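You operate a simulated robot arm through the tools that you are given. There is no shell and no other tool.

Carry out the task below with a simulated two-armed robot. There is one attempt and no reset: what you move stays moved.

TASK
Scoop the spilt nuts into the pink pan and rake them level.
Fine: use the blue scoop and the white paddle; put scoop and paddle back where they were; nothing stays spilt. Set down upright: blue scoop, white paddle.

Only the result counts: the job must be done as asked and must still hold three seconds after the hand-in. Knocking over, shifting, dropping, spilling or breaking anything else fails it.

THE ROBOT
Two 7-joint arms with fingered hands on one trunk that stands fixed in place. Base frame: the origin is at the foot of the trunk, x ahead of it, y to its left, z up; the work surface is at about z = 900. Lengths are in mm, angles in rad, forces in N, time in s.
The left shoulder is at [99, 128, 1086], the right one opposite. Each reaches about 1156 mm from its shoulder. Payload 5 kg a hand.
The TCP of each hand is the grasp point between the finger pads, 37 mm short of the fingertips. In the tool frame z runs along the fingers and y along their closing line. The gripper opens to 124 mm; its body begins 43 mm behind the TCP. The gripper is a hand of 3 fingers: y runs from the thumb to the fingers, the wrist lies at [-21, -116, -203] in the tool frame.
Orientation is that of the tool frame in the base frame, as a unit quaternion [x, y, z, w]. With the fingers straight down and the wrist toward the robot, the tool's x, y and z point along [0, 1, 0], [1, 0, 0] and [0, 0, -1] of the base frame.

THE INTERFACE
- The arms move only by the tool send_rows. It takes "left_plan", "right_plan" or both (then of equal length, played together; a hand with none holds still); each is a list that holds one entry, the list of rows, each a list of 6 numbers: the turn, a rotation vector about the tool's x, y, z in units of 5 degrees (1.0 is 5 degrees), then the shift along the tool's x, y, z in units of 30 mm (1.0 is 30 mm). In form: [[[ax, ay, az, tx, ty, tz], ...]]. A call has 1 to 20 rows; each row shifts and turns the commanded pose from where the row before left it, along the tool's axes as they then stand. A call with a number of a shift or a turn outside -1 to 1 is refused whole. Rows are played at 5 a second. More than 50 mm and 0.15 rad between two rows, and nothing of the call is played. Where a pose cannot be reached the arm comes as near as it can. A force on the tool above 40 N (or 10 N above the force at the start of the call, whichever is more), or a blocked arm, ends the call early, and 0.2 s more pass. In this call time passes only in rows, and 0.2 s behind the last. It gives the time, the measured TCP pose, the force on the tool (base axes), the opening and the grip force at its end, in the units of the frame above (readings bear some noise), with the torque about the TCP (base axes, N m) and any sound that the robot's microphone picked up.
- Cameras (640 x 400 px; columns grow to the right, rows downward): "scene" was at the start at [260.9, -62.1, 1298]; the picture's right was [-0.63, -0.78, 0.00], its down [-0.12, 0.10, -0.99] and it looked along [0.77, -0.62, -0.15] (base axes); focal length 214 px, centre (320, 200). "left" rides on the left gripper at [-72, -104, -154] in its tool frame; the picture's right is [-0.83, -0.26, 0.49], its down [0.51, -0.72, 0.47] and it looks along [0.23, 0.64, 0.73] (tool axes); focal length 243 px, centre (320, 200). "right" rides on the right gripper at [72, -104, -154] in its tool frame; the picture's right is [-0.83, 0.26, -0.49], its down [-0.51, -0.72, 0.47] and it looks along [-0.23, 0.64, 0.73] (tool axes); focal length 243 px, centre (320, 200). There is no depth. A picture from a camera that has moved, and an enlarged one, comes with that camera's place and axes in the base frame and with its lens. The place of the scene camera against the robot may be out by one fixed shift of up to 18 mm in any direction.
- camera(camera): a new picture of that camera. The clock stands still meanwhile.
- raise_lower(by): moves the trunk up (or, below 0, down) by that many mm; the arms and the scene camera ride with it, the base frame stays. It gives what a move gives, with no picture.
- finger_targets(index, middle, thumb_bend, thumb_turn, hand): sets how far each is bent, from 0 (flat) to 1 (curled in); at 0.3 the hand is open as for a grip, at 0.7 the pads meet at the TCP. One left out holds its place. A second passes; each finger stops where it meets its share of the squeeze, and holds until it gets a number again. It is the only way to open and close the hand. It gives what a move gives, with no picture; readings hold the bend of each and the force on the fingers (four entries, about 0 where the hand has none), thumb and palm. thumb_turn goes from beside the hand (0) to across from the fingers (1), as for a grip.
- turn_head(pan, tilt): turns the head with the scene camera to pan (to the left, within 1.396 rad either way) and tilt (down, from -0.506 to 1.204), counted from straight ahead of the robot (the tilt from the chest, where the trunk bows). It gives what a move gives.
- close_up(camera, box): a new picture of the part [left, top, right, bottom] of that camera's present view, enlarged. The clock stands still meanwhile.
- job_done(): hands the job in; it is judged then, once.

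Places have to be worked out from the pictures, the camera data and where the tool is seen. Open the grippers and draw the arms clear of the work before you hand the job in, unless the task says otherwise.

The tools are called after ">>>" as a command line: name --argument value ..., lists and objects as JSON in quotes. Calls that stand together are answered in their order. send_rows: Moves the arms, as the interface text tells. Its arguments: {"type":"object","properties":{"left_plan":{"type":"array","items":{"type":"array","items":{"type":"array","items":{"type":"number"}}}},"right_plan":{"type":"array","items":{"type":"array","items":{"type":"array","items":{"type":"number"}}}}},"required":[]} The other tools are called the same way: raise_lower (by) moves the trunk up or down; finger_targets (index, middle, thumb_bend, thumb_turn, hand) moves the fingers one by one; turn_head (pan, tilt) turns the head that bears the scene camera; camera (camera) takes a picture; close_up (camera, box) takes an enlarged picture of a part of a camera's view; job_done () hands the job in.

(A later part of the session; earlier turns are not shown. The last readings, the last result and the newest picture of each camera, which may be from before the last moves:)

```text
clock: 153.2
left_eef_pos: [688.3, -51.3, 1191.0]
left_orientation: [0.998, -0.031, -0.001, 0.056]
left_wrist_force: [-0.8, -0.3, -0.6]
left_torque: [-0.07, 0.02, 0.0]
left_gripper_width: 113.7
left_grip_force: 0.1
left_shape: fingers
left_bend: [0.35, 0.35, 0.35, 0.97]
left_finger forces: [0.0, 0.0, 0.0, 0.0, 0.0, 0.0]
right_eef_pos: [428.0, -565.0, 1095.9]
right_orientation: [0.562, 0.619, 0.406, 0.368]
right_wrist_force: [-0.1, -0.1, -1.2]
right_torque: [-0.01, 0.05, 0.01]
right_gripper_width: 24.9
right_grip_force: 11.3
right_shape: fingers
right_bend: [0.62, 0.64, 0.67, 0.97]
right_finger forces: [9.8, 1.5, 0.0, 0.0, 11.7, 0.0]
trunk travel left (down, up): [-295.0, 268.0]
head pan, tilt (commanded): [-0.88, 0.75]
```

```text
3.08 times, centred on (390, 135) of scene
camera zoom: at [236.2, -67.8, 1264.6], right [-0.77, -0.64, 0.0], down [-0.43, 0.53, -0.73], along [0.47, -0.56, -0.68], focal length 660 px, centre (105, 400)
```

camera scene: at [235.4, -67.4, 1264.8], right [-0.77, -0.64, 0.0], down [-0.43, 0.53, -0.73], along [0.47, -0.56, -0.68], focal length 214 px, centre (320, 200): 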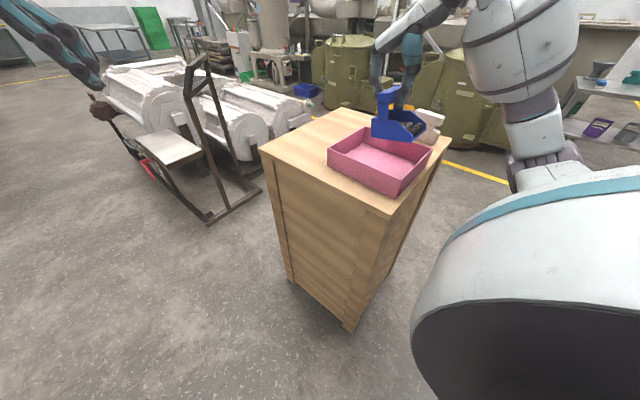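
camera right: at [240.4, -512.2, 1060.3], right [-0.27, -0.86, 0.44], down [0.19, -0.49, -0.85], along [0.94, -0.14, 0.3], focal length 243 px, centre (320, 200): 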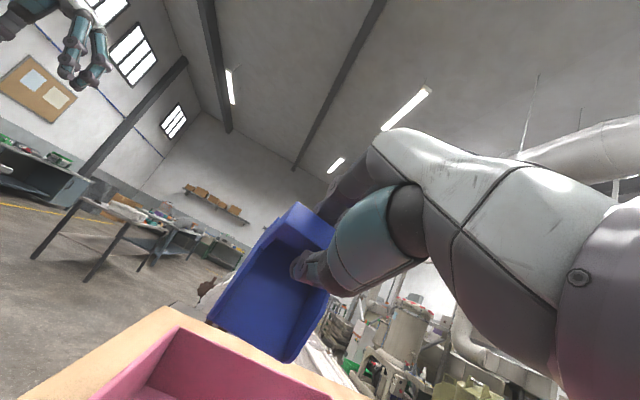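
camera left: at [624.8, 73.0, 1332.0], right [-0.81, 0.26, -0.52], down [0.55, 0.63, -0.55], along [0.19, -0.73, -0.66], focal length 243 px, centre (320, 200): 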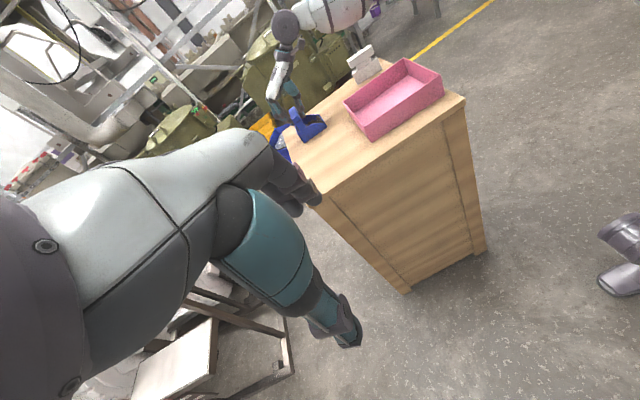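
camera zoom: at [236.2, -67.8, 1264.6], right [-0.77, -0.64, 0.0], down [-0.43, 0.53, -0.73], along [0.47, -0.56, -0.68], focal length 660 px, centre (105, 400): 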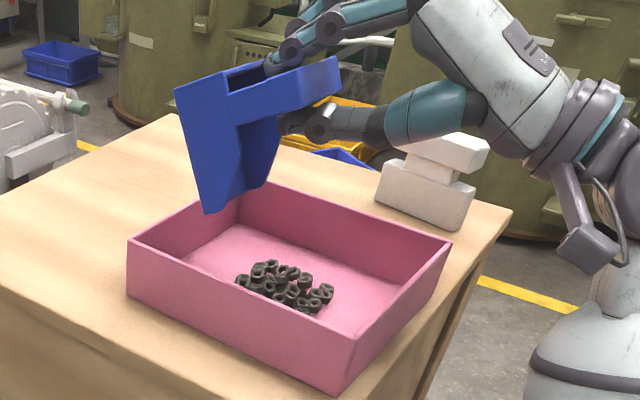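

The scoop is empty and the heap is inside the pan. I level the scoop again and carry it back toward its place.

>>> send_rows --right_plan '[[[1, 0, 0, 0, 0, 0], [1, 0, 0, 0, 0, 0], [1, 0, 0, 0, 0, 0], [1, 0, 0, 0, 0, 0], [1, 0, 0, 0, 0, 0], [1, 0, 0, 0, 0, 0], [1, 0, 0, 0, 0, 0], [1, 0, 0, 0, 0, 0], [1, 0, 0, 0, 0, 0], [1, 0, 0, 0, 0, 0], [1, 0, 0, 0, 0, 0], [1, 0, 0, 0, 0, 0], [1, 0, 0, 0, 0, 0], [0.3, 0, 0, 0, 0, -0.5]]]'

>>> send_rows --right_plan '[[[0, 0, 0, 0.1, 0.95, -0.1], [0, 0, 0, 0.1, 0.95, -0.1], [0, 0, 0, 0.1, 0.95, -0.1], [0, 0, 0, 0.1, 0.95, -0.1], [0, 0, 0, 0.1, 0.95, 0], [0, 0, 0, 0.1, 0.95, 0], [0, 0, 0, 0.1, 0.95, 0], [0, 0, 0, 0.1, 0.95, 0], [0, 0, 0, 0.1, 0.95, 0]]]'

```text
clock: 156.2
left_eef_pos: [689.2, -51.2, 1190.7]
left_orientation: [0.998, -0.033, -0.001, 0.055]
left_wrist_force: [0.4, -1.1, -0.5]
left_torque: [-0.02, -0.01, 0.01]
left_gripper_width: 113.5
left_grip_force: 0.1
left_shape: fingers
left_bend: [0.35, 0.35, 0.35, 0.97]
left_finger forces: [0.0, 0.0, 0.0, 0.0, 0.0, 0.0]
right_eef_pos: [427.2, -566.3, 1109.9]
right_orientation: [0.672, 0.741, 0.0, 0.0]
right_wrist_force: [0.7, 0.3, 0.2]
right_torque: [-0.04, 0.02, 0.02]
right_gripper_width: 24.9
right_grip_force: 12.4
right_shape: fingers
right_bend: [0.62, 0.64, 0.67, 0.97]
right_finger forces: [9.9, 1.9, 0.0, 0.0, 11.9, 0.0]
trunk travel left (down, up): [-295.0, 268.0]
head pan, tilt (commanded): [-0.88, 0.75]
```

```text
clock: 158.2
left_eef_pos: [689.2, -51.8, 1190.6]
left_orientation: [0.998, -0.033, -0.002, 0.055]
left_wrist_force: [0.1, 0.3, -0.9]
left_torque: [-0.03, 0.03, 0.01]
left_gripper_width: 113.5
left_grip_force: 0.0
left_shape: fingers
left_bend: [0.35, 0.35, 0.35, 0.97]
left_finger forces: [0.0, 0.0, 0.1, 0.0, 0.0, 0.0]
right_eef_pos: [681.3, -513.5, 1121.0]
right_orientation: [0.672, 0.74, -0.001, 0.001]
right_wrist_force: [1.1, -0.1, -0.8]
right_torque: [-0.05, 0.0, 0.02]
right_gripper_width: 24.9
right_grip_force: 11.7
right_shape: fingers
right_bend: [0.62, 0.64, 0.67, 0.97]
right_finger forces: [9.7, 1.8, 0.0, 0.0, 11.8, 0.0]
trunk travel left (down, up): [-295.0, 268.0]
head pan, tilt (commanded): [-0.88, 0.75]
```

Before turning, I use this view to check the table and pan for stray nuts.

>>> camera --camera "right"

>>> close_up --camera "scene" --box '[260, 80, 460, 220]'

>>> close_up --camera "left" --box '[270, 40, 470, 200]'

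```text
taken
camera right: at [571.6, -452.2, 1274.7], right [0.34, -0.8, 0.49], down [-0.67, -0.57, -0.47], along [0.66, -0.17, -0.73], focal length 243 px, centre (320, 200)
```

right: 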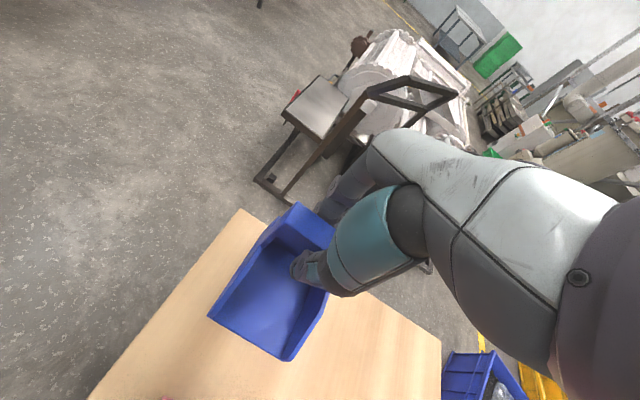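

```text
2.86 times, centred on (360, 150) of scene
camera zoom: at [237.0, -66.7, 1264.5], right [-0.77, -0.64, 0.0], down [-0.43, 0.53, -0.73], along [0.47, -0.56, -0.68], focal length 613 px, centre (206, 343)
```

zoom: 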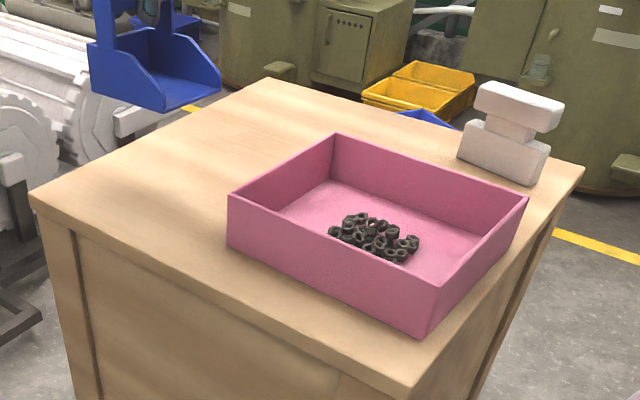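

```text
2.50 times, centred on (370, 120) of left
camera zoom: at [626.1, 74.6, 1331.2], right [-0.82, 0.26, -0.52], down [0.55, 0.63, -0.55], along [0.19, -0.73, -0.66], focal length 606 px, centre (195, 400)
```

zoom: 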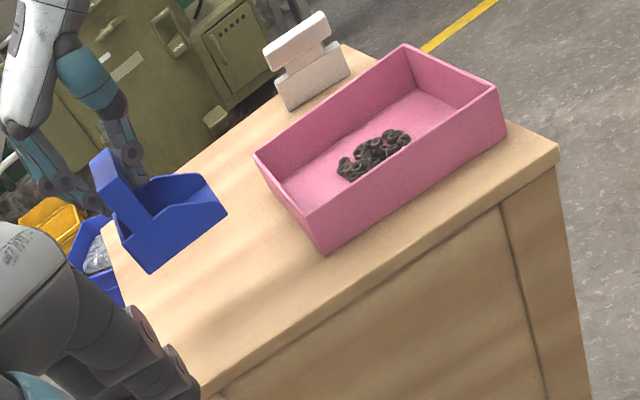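

Table is clean; all nuts are in the pan as a heap. Now I yaw the scoop back toward its original heading (mouth to −y).

>>> send_rows --right_plan '[[[0, 0, -1, 0, 0, 0], [0, 0, -1, 0, 0, 0], [0, 0, -1, 0, 0, 0], [0, 0, -1, 0, 0, 0], [0, 0, -1, 0, 0, 0], [0, 0, -1, 0, 0, 0], [0, 0, -1, 0, 0, 0], [0, 0, -1, 0, 0, 0], [0, 0, -1, 0, 0, 0], [0, 0, -1, 0, 0, 0], [0, 0, -1, 0, 0, 0], [0, 0, -1, 0, 0, 0], [0, 0, -1, 0, 0, 0], [0, 0, -1, 0, 0, 0], [0, 0, -1, 0, 0, 0], [0, 0, -1, 0, 0, 0], [0, 0, -1, 0, 0, 0], [0, 0, -0.6, 0, 0, 0]]]'

>>> close_up --camera "scene" --box '[262, 60, 342, 160]'

```text
clock: 162.0
left_eef_pos: [689.0, -51.7, 1190.6]
left_orientation: [0.998, -0.032, 0.0, 0.055]
left_wrist_force: [-0.7, 0.5, 0.5]
left_torque: [0.02, 0.01, 0.01]
left_gripper_width: 113.7
left_grip_force: 0.0
left_shape: fingers
left_bend: [0.35, 0.35, 0.35, 0.97]
left_finger forces: [0.0, 0.0, 0.0, 0.0, 0.1, 0.0]
right_eef_pos: [680.5, -515.7, 1121.0]
right_orientation: [-0.031, 1.0, 0.0, 0.0]
right_wrist_force: [0.9, 0.0, -1.1]
right_torque: [-0.05, 0.0, 0.01]
right_gripper_width: 24.7
right_grip_force: 11.1
right_shape: fingers
right_bend: [0.62, 0.64, 0.67, 0.97]
right_finger forces: [9.7, 1.8, 0.0, 0.0, 11.7, 0.0]
trunk travel left (down, up): [-295.0, 268.0]
head pan, tilt (commanded): [-0.88, 0.75]
```

```text
4.00 times, centred on (302, 110) of scene
camera zoom: at [236.3, -67.8, 1264.6], right [-0.77, -0.64, 0.0], down [-0.43, 0.53, -0.73], along [0.47, -0.56, -0.68], focal length 858 px, centre (392, 560)
```

zoom: 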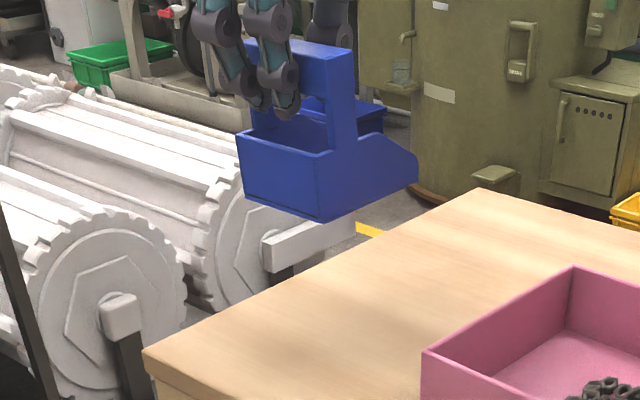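

Heading looks right. I move over the original spot and lower to just above the table for a comparison view.

>>> send_rows --right_plan '[[[0, 0, 0, -0.236, 0.03, 0.9], [0, 0, 0, -0.236, 0.03, 0.9], [0, 0, 0, -0.236, 0.03, 0.9], [0, 0, 0, 0, 0, 0.7]]]'

>>> close_up --camera "scene" --box '[270, 90, 334, 160]'

```text
clock: 163.0
left_eef_pos: [689.3, -52.3, 1191.0]
left_orientation: [0.998, -0.033, -0.002, 0.054]
left_wrist_force: [0.3, 0.0, -0.1]
left_torque: [0.03, -0.01, 0.02]
left_gripper_width: 113.4
left_grip_force: 0.1
left_shape: fingers
left_bend: [0.35, 0.35, 0.35, 0.97]
left_finger forces: [0.1, 0.1, 0.0, 0.1, 0.0, 0.0]
right_eef_pos: [703.0, -510.1, 1019.3]
right_orientation: [-0.031, 1.0, 0.0, 0.0]
right_wrist_force: [0.8, 0.4, -0.2]
right_torque: [0.03, -0.01, -0.03]
right_gripper_width: 25.0
right_grip_force: 11.4
right_shape: fingers
right_bend: [0.62, 0.64, 0.67, 0.97]
right_finger forces: [9.8, 1.9, 0.0, 0.1, 11.8, 0.0]
trunk travel left (down, up): [-295.0, 268.0]
head pan, tilt (commanded): [-0.88, 0.75]
```

```text
5.71 times, centred on (302, 125) of scene
camera zoom: at [236.5, -68.4, 1264.5], right [-0.77, -0.64, 0.0], down [-0.43, 0.53, -0.73], along [0.47, -0.56, -0.68], focal length 1226 px, centre (423, 629)
```

zoom: 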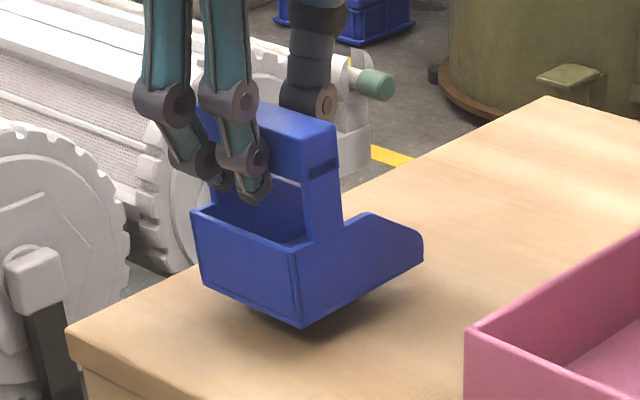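

It lines up with the original outline within a few mm. I level it (3°) and lower to contact.

>>> send_rows --right_plan '[[[-0.6, 0, 0, 0, 0, 0.15], [0, 0, 0, 0, 0, 0.15], [0, 0, 0, 0, 0, 0.1], [0, 0, 0, 0, 0, 0.07]]]'

>>> close_up --camera "scene" --box '[270, 90, 334, 160]'

```text
clock: 164.0
left_eef_pos: [688.7, -51.5, 1192.6]
left_orientation: [0.998, -0.032, -0.001, 0.054]
left_wrist_force: [-0.1, 0.3, -1.2]
left_torque: [-0.02, 0.01, 0.01]
left_gripper_width: 113.6
left_grip_force: 0.0
left_shape: fingers
left_bend: [0.35, 0.35, 0.35, 0.97]
left_finger forces: [0.1, 0.0, 0.0, 0.0, 0.1, 0.0]
right_eef_pos: [701.1, -510.7, 1004.3]
right_orientation: [-0.03, 0.999, 0.027, -0.001]
right_wrist_force: [-0.1, -0.3, -0.6]
right_torque: [0.01, 0.0, -0.02]
right_gripper_width: 24.6
right_grip_force: 11.4
right_shape: fingers
right_bend: [0.62, 0.64, 0.67, 0.97]
right_finger forces: [9.7, 1.7, 0.0, 0.0, 11.7, 0.1]
trunk travel left (down, up): [-295.0, 268.0]
head pan, tilt (commanded): [-0.88, 0.75]
```

```text
5.71 times, centred on (302, 125) of scene
camera zoom: at [236.4, -68.0, 1264.5], right [-0.77, -0.64, 0.0], down [-0.43, 0.53, -0.73], along [0.47, -0.56, -0.68], focal length 1226 px, centre (423, 629)
```

zoom: 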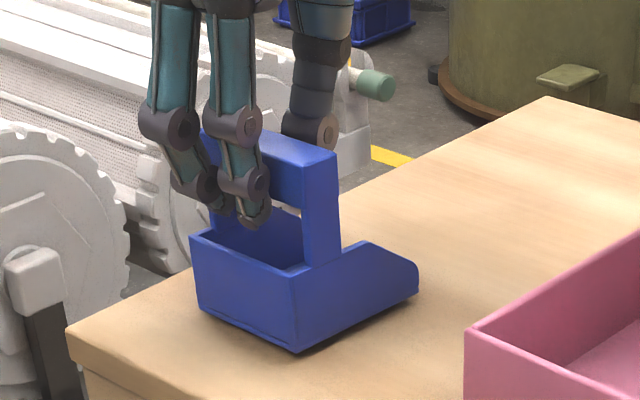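

About 4–5 mm too far toward +y at the back; I shift −y by 4 mm and touch down.

>>> send_rows --right_plan '[[[0, 0, 0, 0, -0.13, 0], [0, 0, 0, 0, 0, 0.06], [0, 0, 0, 0, 0, 0.05]]]'

>>> close_up --camera "scene" --box '[270, 90, 334, 160]'

```text
clock: 164.8
left_eef_pos: [688.5, -51.9, 1190.6]
left_orientation: [0.998, -0.032, -0.001, 0.055]
left_wrist_force: [-0.5, 0.0, -0.4]
left_torque: [0.03, -0.01, -0.05]
left_gripper_width: 113.7
left_grip_force: 0.1
left_shape: fingers
left_bend: [0.35, 0.35, 0.35, 0.97]
left_finger forces: [0.0, 0.0, 0.0, 0.0, 0.0, 0.0]
right_eef_pos: [701.0, -513.7, 1002.4]
right_orientation: [-0.03, 0.999, 0.026, -0.001]
right_wrist_force: [0.1, 0.9, -0.5]
right_torque: [-0.05, -0.02, -0.02]
right_gripper_width: 24.5
right_grip_force: 12.4
right_shape: fingers
right_bend: [0.62, 0.64, 0.68, 0.97]
right_finger forces: [10.4, 1.7, 0.1, 0.1, 11.4, 0.0]
trunk travel left (down, up): [-295.0, 268.0]
head pan, tilt (commanded): [-0.88, 0.75]
```

```text
5.71 times, centred on (302, 125) of scene
camera zoom: at [236.0, -67.8, 1264.6], right [-0.77, -0.64, 0.0], down [-0.43, 0.53, -0.73], along [0.47, -0.56, -0.68], focal length 1226 px, centre (423, 629)
```

zoom: 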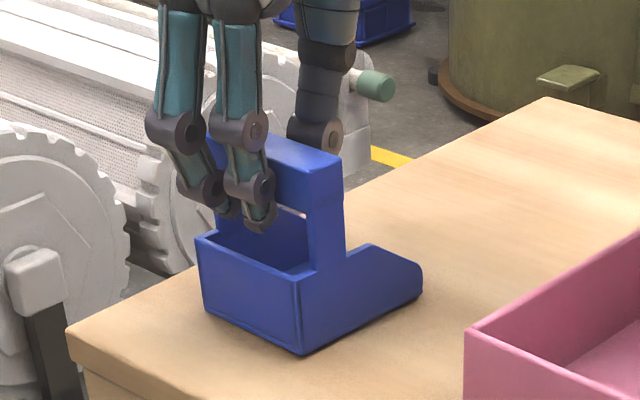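

Within ~3 mm of its original outline. I release the scoop gently and rise straight up.

>>> finger_targets --hand "right" --index 0.59 --middle 0.6 --thumb_bend 0.62

>>> finger_targets --hand "right" --index 0.35 --middle 0.35 --thumb_bend 0.35

>>> send_rows --right_plan '[[[0, 0, 0, 0, 0, -0.4], [0, 0, 0, 0, 0, -0.8], [0.6, 0, 0, 0, 0, -0.9], [0, 0, 0, 0, 0, -0.9], [0, 0, 0, 0, 0, -0.9], [0, 0, 0, 0, 0, -0.9]]]'

>>> close_up --camera "scene" --box '[270, 90, 334, 160]'

```text
clock: 165.8
left_eef_pos: [689.7, -51.9, 1190.4]
left_orientation: [0.998, -0.033, -0.001, 0.054]
left_wrist_force: [0.2, -1.6, 0.2]
left_torque: [-0.02, -0.03, -0.01]
left_gripper_width: 113.7
left_grip_force: 0.0
left_shape: fingers
left_bend: [0.35, 0.35, 0.35, 0.97]
left_finger forces: [0.0, 0.0, 0.0, 0.0, 0.0, 0.0]
right_eef_pos: [701.6, -514.4, 1002.2]
right_orientation: [-0.03, 0.999, 0.026, -0.001]
right_wrist_force: [0.2, 0.6, -0.7]
right_torque: [-0.02, -0.01, 0.03]
right_gripper_width: 34.7
right_grip_force: 0.0
right_shape: fingers
right_bend: [0.59, 0.6, 0.62, 0.97]
right_finger forces: [0.0, 0.1, 0.1, 0.1, 0.1, 0.0]
trunk travel left (down, up): [-295.0, 268.0]
head pan, tilt (commanded): [-0.88, 0.75]
```

```text
clock: 166.8
left_eef_pos: [689.0, -51.5, 1190.8]
left_orientation: [0.998, -0.032, -0.001, 0.054]
left_wrist_force: [0.3, 0.4, -0.4]
left_torque: [-0.01, -0.01, 0.0]
left_gripper_width: 113.6
left_grip_force: 0.0
left_shape: fingers
left_bend: [0.35, 0.35, 0.35, 0.97]
left_finger forces: [0.1, 0.1, 0.0, 0.0, 0.1, 0.1]
right_eef_pos: [702.8, -514.8, 1001.8]
right_orientation: [-0.03, 0.999, 0.026, -0.001]
right_wrist_force: [-0.3, -0.3, 0.1]
right_torque: [-0.02, -0.01, -0.01]
right_gripper_width: 113.3
right_grip_force: 0.1
right_shape: fingers
right_bend: [0.35, 0.35, 0.35, 0.97]
right_finger forces: [0.0, 0.0, 0.1, 0.0, 0.0, 0.1]
trunk travel left (down, up): [-295.0, 268.0]
head pan, tilt (commanded): [-0.88, 0.75]
```

```text
clock: 168.2
left_eef_pos: [688.9, -51.3, 1190.6]
left_orientation: [0.998, -0.033, -0.001, 0.055]
left_wrist_force: [0.4, -0.2, -0.4]
left_torque: [-0.04, 0.0, 0.04]
left_gripper_width: 113.5
left_grip_force: 0.0
left_shape: fingers
left_bend: [0.35, 0.35, 0.35, 0.97]
left_finger forces: [0.1, 0.1, 0.0, 0.1, 0.0, 0.1]
right_eef_pos: [702.5, -515.7, 1146.6]
right_orientation: [-0.031, 1.0, 0.001, -0.001]
right_wrist_force: [-0.2, -0.3, -0.2]
right_torque: [0.0, 0.0, 0.01]
right_gripper_width: 113.4
right_grip_force: 0.0
right_shape: fingers
right_bend: [0.35, 0.35, 0.35, 0.97]
right_finger forces: [0.0, 0.0, 0.0, 0.0, 0.0, 0.0]
trunk travel left (down, up): [-295.0, 268.0]
head pan, tilt (commanded): [-0.88, 0.75]
```

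```text
5.71 times, centred on (302, 125) of scene
camera zoom: at [235.6, -67.0, 1264.8], right [-0.77, -0.64, 0.0], down [-0.43, 0.53, -0.73], along [0.47, -0.56, -0.68], focal length 1226 px, centre (423, 629)
```

zoom: 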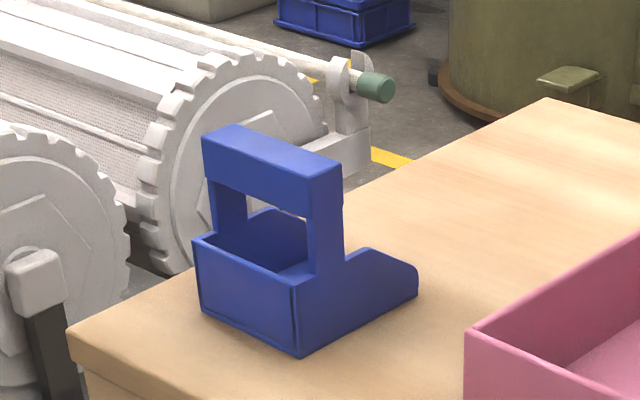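

The scoop stands upright within ~4 mm of its start. Next the paddle: I yaw the right hand to match its present heading (w≈261°) and travel above it via the far side.

>>> send_rows --right_plan '[[[0, 0, 0.85, 0, 0, 0], [0, 0, 0.85, 0, 0, 0], [0, 0, 0.8, 0, 0, 0], [0, 0, 0, 0.125, -0.88, 0], [0, 0, 0, 0.125, -0.88, 0], [0, 0, 0, 0.125, -0.88, 0], [0, 0, 0, 0.125, -0.88, 0], [0, 0, 0, 0.125, -0.88, 0], [0, 0, 0, 0.125, -0.88, 0], [0, 0, 0, 0.125, -0.88, 0], [0, 0, 0, 0.125, -0.88, 0]]]'

>>> send_rows --right_plan '[[[0, 0, 0, 0.763, -0.451, 0.1], [0, 0, 0, 0.763, -0.451, 0.1], [0, 0, 0, 0.763, -0.451, 0.1], [0, 0, 0, 0.763, -0.451, 0.1], [0, 0, 0, 0.763, -0.451, 0.1], [0, 0, 0, 0.763, -0.451, 0.1], [0, 0, 0, 0.763, -0.451, 0.1], [0, 0, 0, 0.763, -0.451, 0.1], [0, 0, 0, 0.763, -0.451, 0.1], [0, 0, 0, 0.763, -0.451, 0.1]]]'

>>> close_up --camera "scene" --box '[386, 40, 466, 150]'

>>> camera --camera "right"

```text
clock: 170.6
left_eef_pos: [688.7, -52.1, 1192.1]
left_orientation: [0.998, -0.031, 0.0, 0.054]
left_wrist_force: [0.2, -1.1, -0.5]
left_torque: [0.03, 0.0, -0.01]
left_gripper_width: 113.7
left_grip_force: 0.1
left_shape: fingers
left_bend: [0.35, 0.35, 0.35, 0.97]
left_finger forces: [0.0, 0.0, 0.0, 0.0, 0.0, 0.1]
right_eef_pos: [639.9, -722.6, 1144.4]
right_orientation: [0.078, 0.997, 0.0, 0.0]
right_wrist_force: [-0.3, -1.2, 0.1]
right_torque: [0.02, 0.0, 0.02]
right_gripper_width: 113.4
right_grip_force: 0.1
right_shape: fingers
right_bend: [0.35, 0.35, 0.35, 0.97]
right_finger forces: [0.0, 0.0, 0.0, 0.1, 0.0, 0.1]
trunk travel left (down, up): [-295.0, 268.0]
head pan, tilt (commanded): [-0.88, 0.75]
```

```text
clock: 172.8
left_eef_pos: [685.1, -49.8, 1193.4]
left_orientation: [0.998, -0.032, -0.001, 0.055]
left_wrist_force: [-0.3, -0.6, -0.1]
left_torque: [0.0, -0.05, 0.01]
left_gripper_width: 113.4
left_grip_force: 0.1
left_shape: fingers
left_bend: [0.35, 0.35, 0.35, 0.97]
left_finger forces: [0.0, 0.1, 0.0, 0.1, 0.1, 0.0]
right_eef_pos: [391.1, -816.8, 1116.9]
right_orientation: [0.078, 0.997, 0.0, 0.0]
right_wrist_force: [-0.9, 0.2, 0.5]
right_torque: [-0.04, -0.05, -0.01]
right_gripper_width: 113.7
right_grip_force: 0.1
right_shape: fingers
right_bend: [0.35, 0.35, 0.35, 0.97]
right_finger forces: [0.0, 0.0, 0.1, 0.1, 0.1, 0.0]
trunk travel left (down, up): [-295.0, 268.0]
head pan, tilt (commanded): [-0.88, 0.75]
```

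```text
3.64 times, centred on (426, 95) of scene
camera zoom: at [233.5, -66.7, 1265.3], right [-0.77, -0.64, 0.0], down [-0.43, 0.52, -0.73], along [0.47, -0.56, -0.68], focal length 780 px, centre (-66, 582)
```

zoom: 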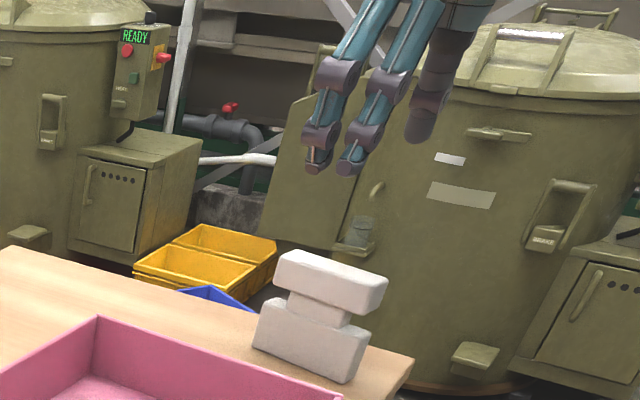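

```text
taken
camera right: at [301.7, -909.7, 1270.2], right [0.86, 0.13, 0.49], down [0.39, -0.79, -0.47], along [0.33, 0.6, -0.73], focal length 243 px, centre (320, 200)
```

right: 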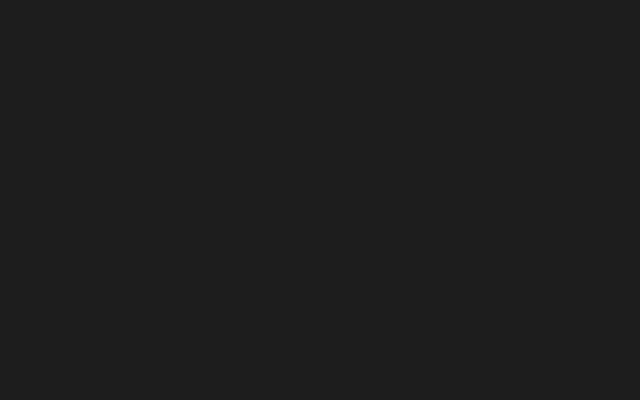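

Positioned above the paddle. Learning from the scoop, I'll grip with the TCP ~15 mm above the bar centre (z≈990). Lower partway and check alignment.

>>> send_rows --right_plan '[[[0, 0, 0, 0, 0, 0.9], [0, 0, 0, 0, 0, 0.9], [0, 0, 0, 0, -0.04, 0.9]]]'

>>> close_up --camera "scene" --box '[386, 60, 456, 150]'

>>> close_up --camera "left" --box '[310, 20, 410, 100]'

```text
clock: 173.6
left_eef_pos: [690.0, -53.3, 1191.8]
left_orientation: [0.998, -0.033, -0.002, 0.054]
left_wrist_force: [-0.1, -1.4, -0.4]
left_torque: [0.0, 0.03, -0.03]
left_gripper_width: 113.7
left_grip_force: 0.1
left_shape: fingers
left_bend: [0.35, 0.35, 0.35, 0.97]
left_finger forces: [0.2, 0.1, 0.0, 0.1, 0.0, 0.0]
right_eef_pos: [393.2, -819.9, 1033.6]
right_orientation: [0.078, 0.997, 0.0, 0.0]
right_wrist_force: [0.1, -0.4, -0.4]
right_torque: [0.01, 0.01, 0.02]
right_gripper_width: 113.5
right_grip_force: 0.1
right_shape: fingers
right_bend: [0.35, 0.35, 0.35, 0.97]
right_finger forces: [0.1, 0.0, 0.0, 0.0, 0.0, 0.0]
trunk travel left (down, up): [-295.0, 268.0]
head pan, tilt (commanded): [-0.88, 0.75]
```

```text
4.44 times, centred on (421, 105) of scene
camera zoom: at [236.7, -68.6, 1264.4], right [-0.77, -0.64, 0.0], down [-0.43, 0.53, -0.73], along [0.47, -0.56, -0.68], focal length 953 px, centre (-129, 622)
```

zoom: 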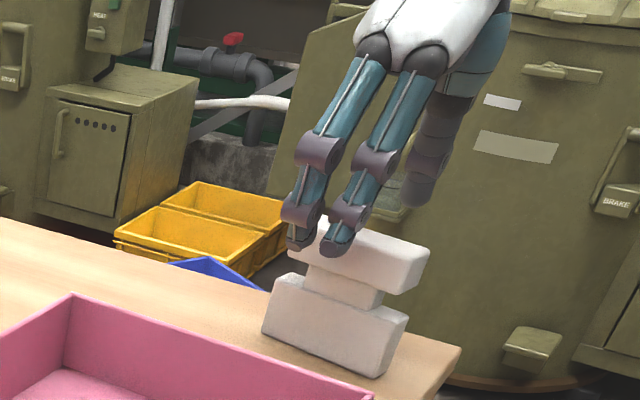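

```text
5.00 times, centred on (360, 60) of left
camera zoom: at [625.7, 72.5, 1331.6], right [-0.81, 0.26, -0.52], down [0.55, 0.63, -0.55], along [0.19, -0.73, -0.66], focal length 1213 px, centre (120, 900)
```

zoom: 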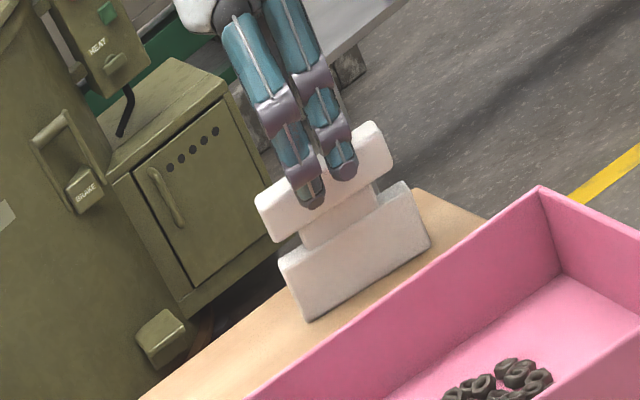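

Alignment looks good from both cameras. Lower to grip height.

>>> send_rows --right_plan '[[[0, 0, 0, 0, 0, 0.6], [0, 0, 0, 0, 0, 0.6], [0, 0, 0, 0, 0, 0.25]]]'

>>> finger_targets --hand "right" --index 0.57 --middle 0.57 --thumb_bend 0.57

>>> close_up --camera "scene" --box '[396, 80, 452, 150]'

>>> close_up --camera "left" --box '[320, 30, 400, 100]'

```text
clock: 174.4
left_eef_pos: [688.3, -51.3, 1192.3]
left_orientation: [0.998, -0.032, -0.001, 0.055]
left_wrist_force: [0.3, 0.1, 0.2]
left_torque: [0.01, 0.0, 0.02]
left_gripper_width: 113.6
left_grip_force: 0.0
left_shape: fingers
left_bend: [0.35, 0.35, 0.35, 0.97]
left_finger forces: [0.0, 0.0, 0.1, 0.1, 0.0, 0.0]
right_eef_pos: [391.5, -819.1, 992.4]
right_orientation: [0.079, 0.997, -0.001, 0.0]
right_wrist_force: [0.0, 0.7, 0.0]
right_torque: [0.02, -0.01, 0.0]
right_gripper_width: 113.7
right_grip_force: 0.1
right_shape: fingers
right_bend: [0.35, 0.35, 0.35, 0.97]
right_finger forces: [0.0, 0.0, 0.0, 0.0, 0.1, 0.1]
trunk travel left (down, up): [-295.0, 268.0]
head pan, tilt (commanded): [-0.88, 0.75]
```

```text
clock: 175.4
left_eef_pos: [688.8, -50.9, 1190.9]
left_orientation: [0.998, -0.032, -0.001, 0.055]
left_wrist_force: [0.2, -0.3, -0.6]
left_torque: [-0.03, 0.01, -0.01]
left_gripper_width: 113.6
left_grip_force: 0.1
left_shape: fingers
left_bend: [0.35, 0.35, 0.35, 0.97]
left_finger forces: [0.1, 0.0, 0.0, 0.0, 0.0, 0.1]
right_eef_pos: [392.2, -819.5, 991.7]
right_orientation: [0.078, 0.997, 0.0, 0.0]
right_wrist_force: [0.3, 0.5, 0.2]
right_torque: [0.0, 0.0, 0.0]
right_gripper_width: 49.6
right_grip_force: 0.1
right_shape: fingers
right_bend: [0.56, 0.56, 0.56, 0.97]
right_finger forces: [0.1, 0.1, 0.1, 0.0, 0.0, 0.2]
trunk travel left (down, up): [-295.0, 268.0]
head pan, tilt (commanded): [-0.88, 0.75]
```

```text
5.71 times, centred on (424, 115) of scene
camera zoom: at [236.0, -67.7, 1264.6], right [-0.77, -0.64, 0.0], down [-0.43, 0.53, -0.73], along [0.47, -0.56, -0.68], focal length 1226 px, centre (-274, 686)
```

zoom: 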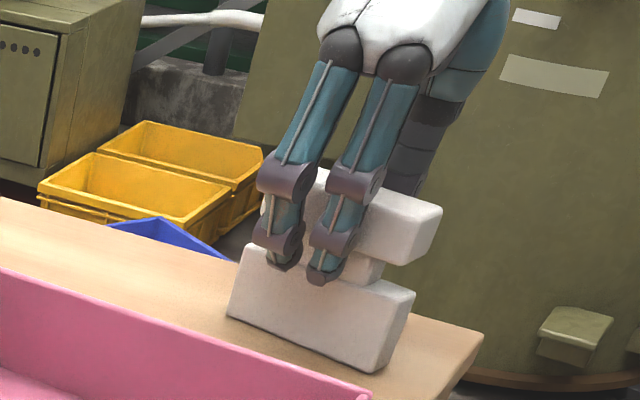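

```text
5.71 times, centred on (360, 65) of left
camera zoom: at [625.0, 73.5, 1331.9], right [-0.81, 0.26, -0.52], down [0.55, 0.63, -0.55], along [0.19, -0.73, -0.66], focal length 1386 px, centre (91, 971)
```

zoom: 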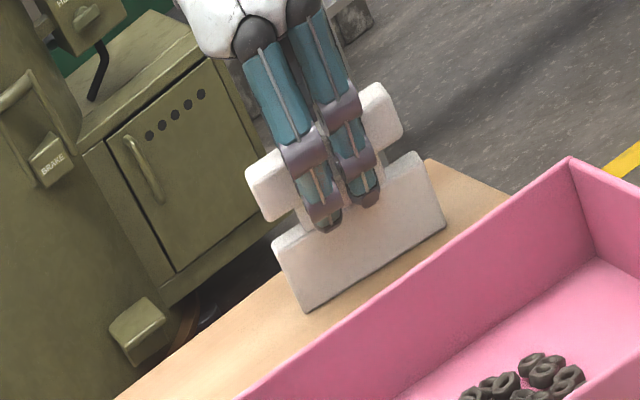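

Bar is well inside the fingers. Squeeze with index and thumb, middle lightly.

>>> finger_targets --hand "right" --index 0.7 --middle 0.63 --thumb_bend 0.72

>>> close_up --camera "scene" --box '[396, 96, 452, 150]'

>>> close_up --camera "left" --box '[320, 30, 400, 100]'

```text
clock: 176.4
left_eef_pos: [688.5, -51.9, 1191.7]
left_orientation: [0.998, -0.032, -0.001, 0.055]
left_wrist_force: [-1.4, 0.0, 0.6]
left_torque: [-0.01, 0.03, -0.01]
left_gripper_width: 113.5
left_grip_force: 0.0
left_shape: fingers
left_bend: [0.35, 0.35, 0.35, 0.97]
left_finger forces: [0.1, 0.1, 0.0, 0.0, 0.1, 0.0]
right_eef_pos: [392.3, -820.0, 991.4]
right_orientation: [0.078, 0.997, 0.0, 0.0]
right_wrist_force: [-0.1, 0.0, -0.3]
right_torque: [0.0, -0.02, -0.01]
right_gripper_width: 26.9
right_grip_force: 9.3
right_shape: fingers
right_bend: [0.63, 0.63, 0.65, 0.97]
right_finger forces: [8.9, 0.7, 0.1, 0.0, 10.0, 0.1]
trunk travel left (down, up): [-295.0, 268.0]
head pan, tilt (commanded): [-0.88, 0.75]
```

```text
7.41 times, centred on (424, 123) of scene
camera zoom: at [236.1, -67.8, 1264.6], right [-0.77, -0.64, 0.0], down [-0.43, 0.53, -0.73], along [0.47, -0.56, -0.68], focal length 1589 px, centre (-450, 770)
```

zoom: 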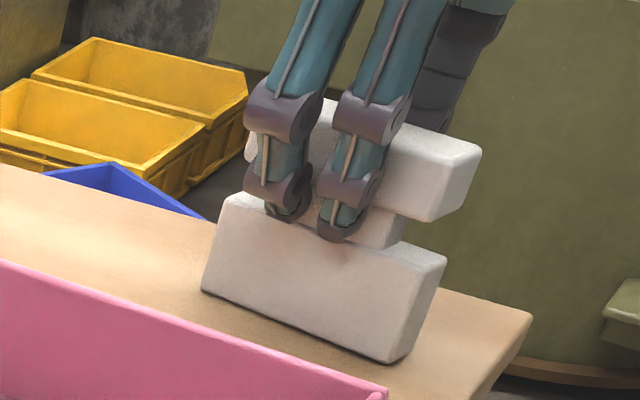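

```text
5.71 times, centred on (360, 65) of left
camera zoom: at [625.0, 73.4, 1331.9], right [-0.81, 0.26, -0.52], down [0.55, 0.63, -0.55], along [0.19, -0.73, -0.66], focal length 1386 px, centre (91, 971)
```

zoom: 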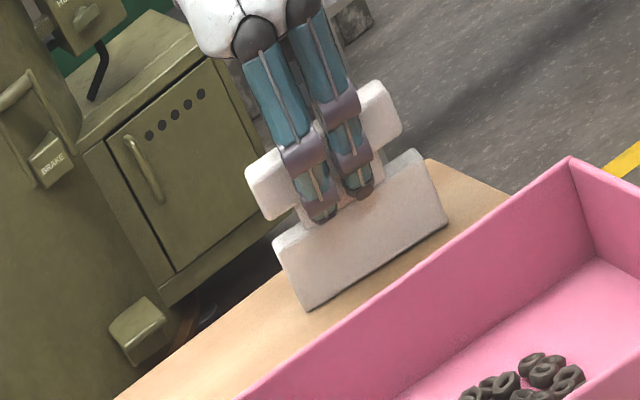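

Clean, level grip. I firm it up slightly and lift the paddle clear.

>>> finger_targets --hand "right" --index 0.72 --middle 0.65 --thumb_bend 0.75

>>> send_rows --right_plan '[[[0, 0, 0, 0, 0, -0.5], [0, 0, 0, 0, 0, -0.8], [0, 0, 0, 0, 0, -0.9], [0, 0, 0, 0, 0, -0.9]]]'

>>> close_up --camera "scene" --box '[386, 50, 456, 150]'

>>> close_up --camera "left" --box '[310, 10, 430, 110]'

```text
clock: 177.4
left_eef_pos: [688.4, -51.2, 1191.1]
left_orientation: [0.998, -0.032, -0.001, 0.054]
left_wrist_force: [0.4, -0.2, -1.4]
left_torque: [-0.02, -0.03, -0.01]
left_gripper_width: 113.7
left_grip_force: 0.0
left_shape: fingers
left_bend: [0.35, 0.35, 0.35, 0.97]
left_finger forces: [0.1, 0.0, 0.0, 0.1, 0.0, 0.1]
right_eef_pos: [391.9, -819.8, 991.5]
right_orientation: [0.078, 0.997, -0.001, -0.001]
right_wrist_force: [-0.5, 0.4, 0.0]
right_torque: [0.01, 0.0, -0.01]
right_gripper_width: 26.1
right_grip_force: 14.3
right_shape: fingers
right_bend: [0.61, 0.64, 0.67, 0.97]
right_finger forces: [10.9, 2.3, 0.0, 0.0, 14.1, 0.0]
trunk travel left (down, up): [-295.0, 268.0]
head pan, tilt (commanded): [-0.88, 0.75]
```

```text
clock: 178.4
left_eef_pos: [688.2, -51.9, 1190.8]
left_orientation: [0.998, -0.032, -0.001, 0.055]
left_wrist_force: [0.2, 1.0, -0.3]
left_torque: [-0.06, -0.01, -0.01]
left_gripper_width: 113.7
left_grip_force: 0.0
left_shape: fingers
left_bend: [0.35, 0.35, 0.35, 0.97]
left_finger forces: [0.1, 0.0, 0.1, 0.0, 0.0, 0.0]
right_eef_pos: [391.2, -820.8, 1084.5]
right_orientation: [0.079, 0.997, 0.0, 0.0]
right_wrist_force: [0.2, 0.3, -0.8]
right_torque: [-0.01, -0.03, 0.01]
right_gripper_width: 26.3
right_grip_force: 13.8
right_shape: fingers
right_bend: [0.61, 0.64, 0.67, 0.97]
right_finger forces: [11.1, 2.4, 0.0, 0.0, 14.1, 0.0]
trunk travel left (down, up): [-295.0, 268.0]
head pan, tilt (commanded): [-0.88, 0.75]
```

```text
4.00 times, centred on (421, 100) of scene
camera zoom: at [236.2, -67.6, 1264.6], right [-0.77, -0.64, 0.0], down [-0.43, 0.53, -0.73], along [0.47, -0.56, -0.68], focal length 858 px, centre (-84, 600)
```

zoom: 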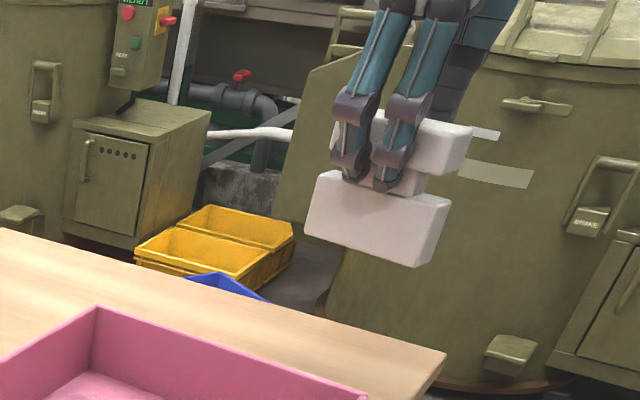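

```text
4.00 times, centred on (370, 60) of left
camera zoom: at [625.2, 73.6, 1331.8], right [-0.81, 0.26, -0.52], down [0.55, 0.63, -0.55], along [0.19, -0.73, -0.66], focal length 970 px, centre (120, 760)
```

zoom: 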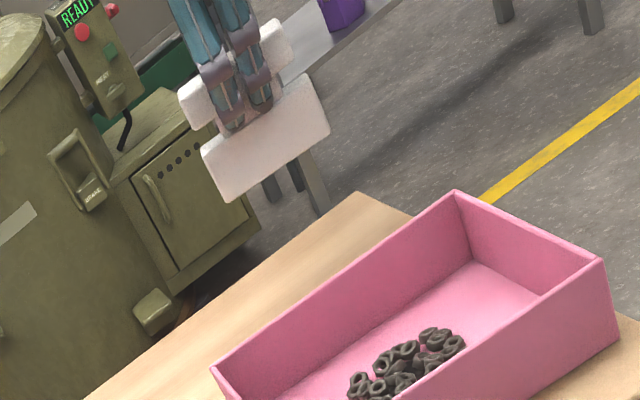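

Paddle is held well. I turn it square (w=270°) and bring it over the pan's far side.

>>> send_rows --right_plan '[[[0, 0, -0.9, 0, 0, 0], [0, 0, -0.9, 0, 0, 0], [0, 0, 0, -0.2, 0.9, 0], [0, 0, 0, -0.2, 0.9, 0], [0, 0, 0, -0.2, 0.9, 0], [0, 0, 0, -0.2, 0.9, 0], [0, 0, 0, -0.2, 0.9, 0], [0, 0, 0, -0.2, 0.9, 0], [0, 0, 0, -0.2, 0.9, 0]]]'

>>> close_up --camera "scene" --box '[320, 60, 460, 200]'

>>> close_up --camera "left" --box '[310, 10, 470, 150]'

```text
clock: 180.4
left_eef_pos: [688.7, -50.7, 1191.1]
left_orientation: [0.998, -0.032, -0.001, 0.055]
left_wrist_force: [0.1, -0.2, -0.7]
left_torque: [0.0, -0.03, 0.01]
left_gripper_width: 113.6
left_grip_force: 0.1
left_shape: fingers
left_bend: [0.35, 0.35, 0.35, 0.97]
left_finger forces: [0.0, 0.0, 0.1, 0.1, 0.1, 0.0]
right_eef_pos: [434.9, -629.7, 1084.2]
right_orientation: [0.0, 1.0, 0.0, 0.0]
right_wrist_force: [0.7, 0.3, -0.6]
right_torque: [0.0, 0.0, 0.0]
right_gripper_width: 25.9
right_grip_force: 14.1
right_shape: fingers
right_bend: [0.61, 0.64, 0.67, 0.97]
right_finger forces: [11.0, 2.3, 0.0, 0.0, 13.9, 0.0]
trunk travel left (down, up): [-295.0, 268.0]
head pan, tilt (commanded): [-0.88, 0.75]
```

```text
2.86 times, centred on (390, 130) of scene
camera zoom: at [236.4, -67.3, 1264.6], right [-0.77, -0.64, 0.0], down [-0.43, 0.53, -0.73], along [0.47, -0.56, -0.68], focal length 613 px, centre (120, 400)
```

zoom: 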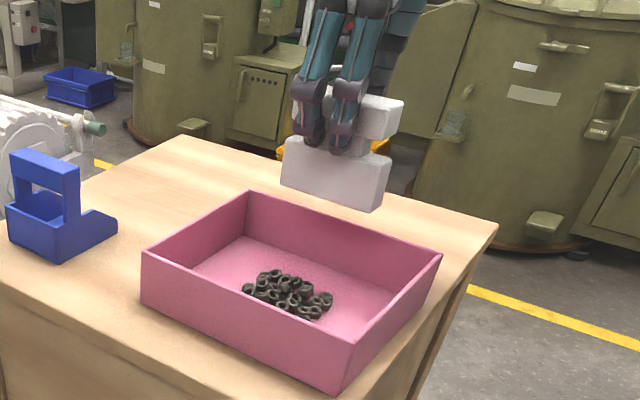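

```text
2.86 times, centred on (390, 80) of left
camera zoom: at [625.3, 73.9, 1331.7], right [-0.81, 0.26, -0.52], down [0.55, 0.63, -0.55], along [0.19, -0.73, -0.66], focal length 693 px, centre (120, 543)
```

zoom: 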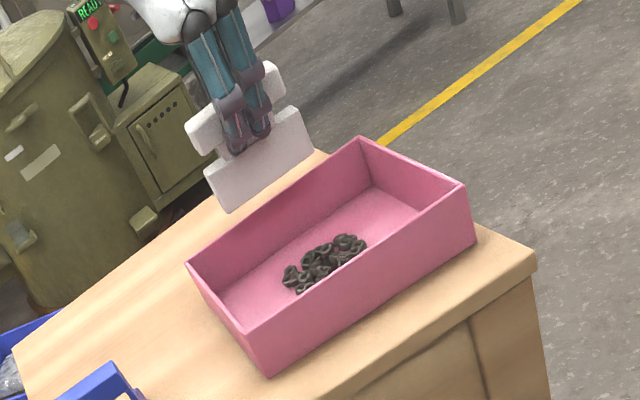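

The paddle is over the far part of the pan. I lower it inside, keeping the blade about one nut-height above the pan floor.

>>> send_rows --right_plan '[[[0, 0, 0, 0, 0, 0.7], [0, 0, 0, 0, 0, 0.7], [0, 0, 0, 0, 0, 0.6], [0, 0, 0, 0, 0, 0.5]]]'

>>> close_up --camera "scene" --box '[330, 80, 450, 200]'

>>> close_up --camera "left" --box '[330, 30, 450, 140]'

```text
clock: 181.4
left_eef_pos: [688.3, -51.8, 1191.8]
left_orientation: [0.998, -0.032, 0.0, 0.054]
left_wrist_force: [0.7, 0.0, 0.7]
left_torque: [0.0, 0.0, -0.02]
left_gripper_width: 113.4
left_grip_force: 0.0
left_shape: fingers
left_bend: [0.35, 0.35, 0.35, 0.97]
left_finger forces: [0.0, 0.0, 0.0, 0.0, 0.0, 0.1]
right_eef_pos: [434.5, -629.8, 1008.8]
right_orientation: [0.0, 1.0, 0.0, 0.0]
right_wrist_force: [-1.3, 0.2, -0.6]
right_torque: [0.02, 0.01, 0.06]
right_gripper_width: 26.1
right_grip_force: 13.7
right_shape: fingers
right_bend: [0.61, 0.64, 0.67, 0.97]
right_finger forces: [11.0, 2.3, 0.0, 0.1, 13.9, 0.0]
trunk travel left (down, up): [-295.0, 268.0]
head pan, tilt (commanded): [-0.88, 0.75]
```

```text
3.33 times, centred on (390, 140) of scene
camera zoom: at [236.3, -68.0, 1264.6], right [-0.77, -0.64, 0.0], down [-0.43, 0.53, -0.73], along [0.47, -0.56, -0.68], focal length 715 px, centre (87, 400)
```

zoom: 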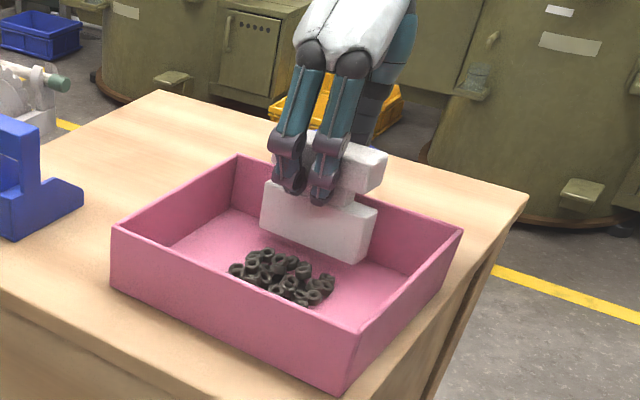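

```text
3.64 times, centred on (390, 85) of left
camera zoom: at [625.2, 73.2, 1331.8], right [-0.81, 0.26, -0.52], down [0.55, 0.63, -0.55], along [0.19, -0.73, -0.66], focal length 882 px, centre (66, 618)
```

zoom: 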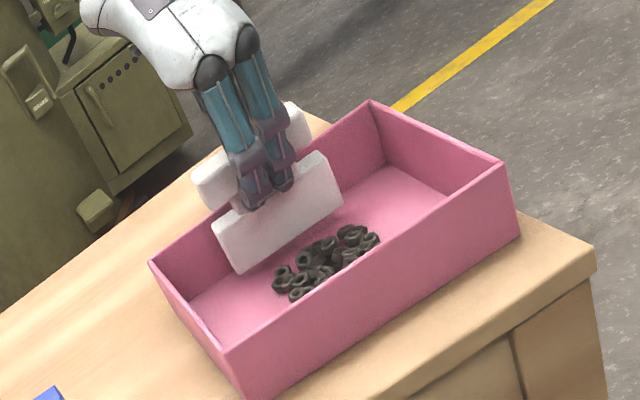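

Blade is inside the pan beside the heap, at about one nut-height. I rake toward +y slowly.

>>> send_rows --right_plan '[[[0, 0, 0, 0, 0.3, 0], [0, 0, 0, 0, 0.3, 0], [0, 0, 0, 0, 0.3, 0], [0, 0, 0, 0, 0.3, 0], [0, 0, 0, 0, 0.3, 0], [0, 0, 0, 0, 0.3, 0]]]'

>>> close_up --camera "scene" --box '[340, 100, 430, 190]'

>>> close_up --camera "left" --box '[330, 50, 430, 130]'

```text
clock: 182.8
left_eef_pos: [689.5, -50.9, 1191.5]
left_orientation: [0.998, -0.032, -0.001, 0.055]
left_wrist_force: [0.3, -0.1, 0.0]
left_torque: [-0.01, -0.01, -0.01]
left_gripper_width: 113.5
left_grip_force: 0.2
left_shape: fingers
left_bend: [0.35, 0.35, 0.35, 0.97]
left_finger forces: [0.0, 0.0, 0.0, 0.1, 0.1, 0.0]
right_eef_pos: [434.2, -576.1, 1009.3]
right_orientation: [0.0, 1.0, 0.0, -0.001]
right_wrist_force: [-0.9, -0.4, -1.2]
right_torque: [-0.02, 0.0, 0.0]
right_gripper_width: 25.7
right_grip_force: 13.5
right_shape: fingers
right_bend: [0.61, 0.64, 0.67, 0.97]
right_finger forces: [11.1, 2.2, 0.0, 0.1, 13.9, 0.1]
trunk travel left (down, up): [-295.0, 268.0]
head pan, tilt (commanded): [-0.88, 0.75]
```

```text
4.44 times, centred on (385, 145) of scene
camera zoom: at [236.1, -67.6, 1264.6], right [-0.77, -0.64, 0.0], down [-0.43, 0.53, -0.73], along [0.47, -0.56, -0.68], focal length 953 px, centre (31, 444)
```

zoom: 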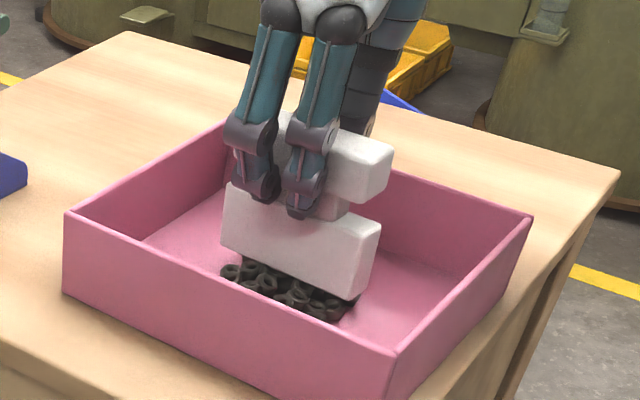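

```text
5.00 times, centred on (380, 90) of left
camera zoom: at [625.1, 73.6, 1331.8], right [-0.81, 0.26, -0.52], down [0.55, 0.63, -0.55], along [0.19, -0.73, -0.66], focal length 1213 px, centre (20, 750)
```

zoom: 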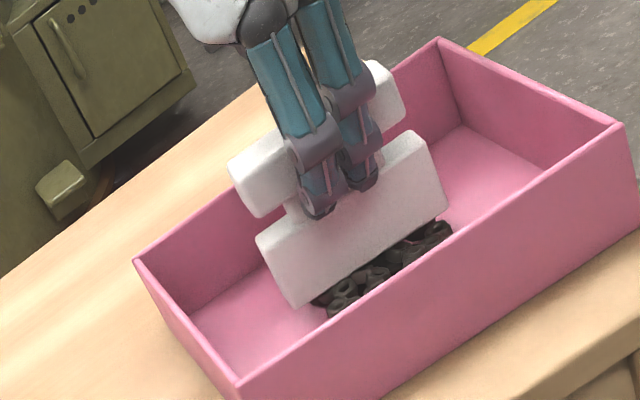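

Nuts show on the near side of the blade. I continue the rake to y≈−515.

>>> send_rows --right_plan '[[[0, 0, 0, 0, 0.3, 0], [0, 0, 0, 0, 0.3, 0], [0, 0, 0, 0, 0.3, 0], [0, 0, 0, 0, 0.3, 0], [0, 0, 0, 0, 0.3, 0], [0, 0, 0, 0, 0.3, 0]]]'

>>> close_up --camera "scene" --box '[340, 100, 430, 190]'

>>> close_up --camera "left" --box '[330, 50, 430, 130]'

```text
clock: 184.2
left_eef_pos: [688.5, -50.9, 1191.5]
left_orientation: [0.998, -0.032, -0.001, 0.055]
left_wrist_force: [-1.3, 0.7, 0.1]
left_torque: [0.02, 0.0, 0.0]
left_gripper_width: 113.5
left_grip_force: 0.0
left_shape: fingers
left_bend: [0.35, 0.35, 0.35, 0.97]
left_finger forces: [0.0, 0.0, 0.0, 0.1, 0.0, 0.1]
right_eef_pos: [433.8, -523.0, 1010.3]
right_orientation: [0.0, 1.0, 0.0, 0.001]
right_wrist_force: [-0.2, 0.3, -1.3]
right_torque: [0.0, -0.01, 0.01]
right_gripper_width: 25.9
right_grip_force: 13.0
right_shape: fingers
right_bend: [0.61, 0.64, 0.67, 0.97]
right_finger forces: [11.0, 2.3, 0.1, 0.0, 13.8, 0.0]
trunk travel left (down, up): [-295.0, 268.0]
head pan, tilt (commanded): [-0.88, 0.75]
```

```text
4.44 times, centred on (385, 145) of scene
camera zoom: at [236.1, -67.6, 1264.6], right [-0.77, -0.64, 0.0], down [-0.43, 0.53, -0.73], along [0.47, -0.56, -0.68], focal length 953 px, centre (31, 444)
```

zoom: 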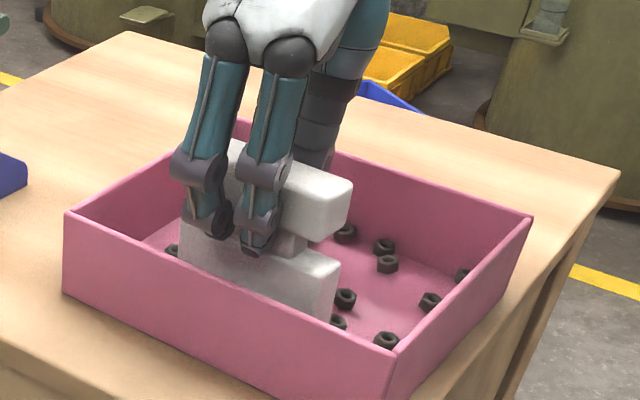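

```text
5.00 times, centred on (380, 90) of left
camera zoom: at [625.1, 73.7, 1331.9], right [-0.81, 0.26, -0.52], down [0.55, 0.63, -0.55], along [0.19, -0.73, -0.66], focal length 1213 px, centre (20, 750)
```

zoom: 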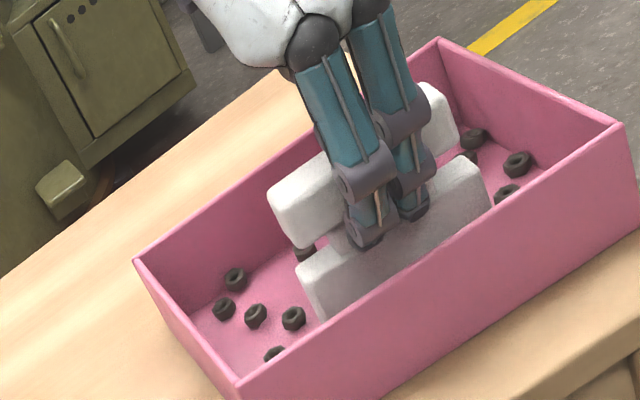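

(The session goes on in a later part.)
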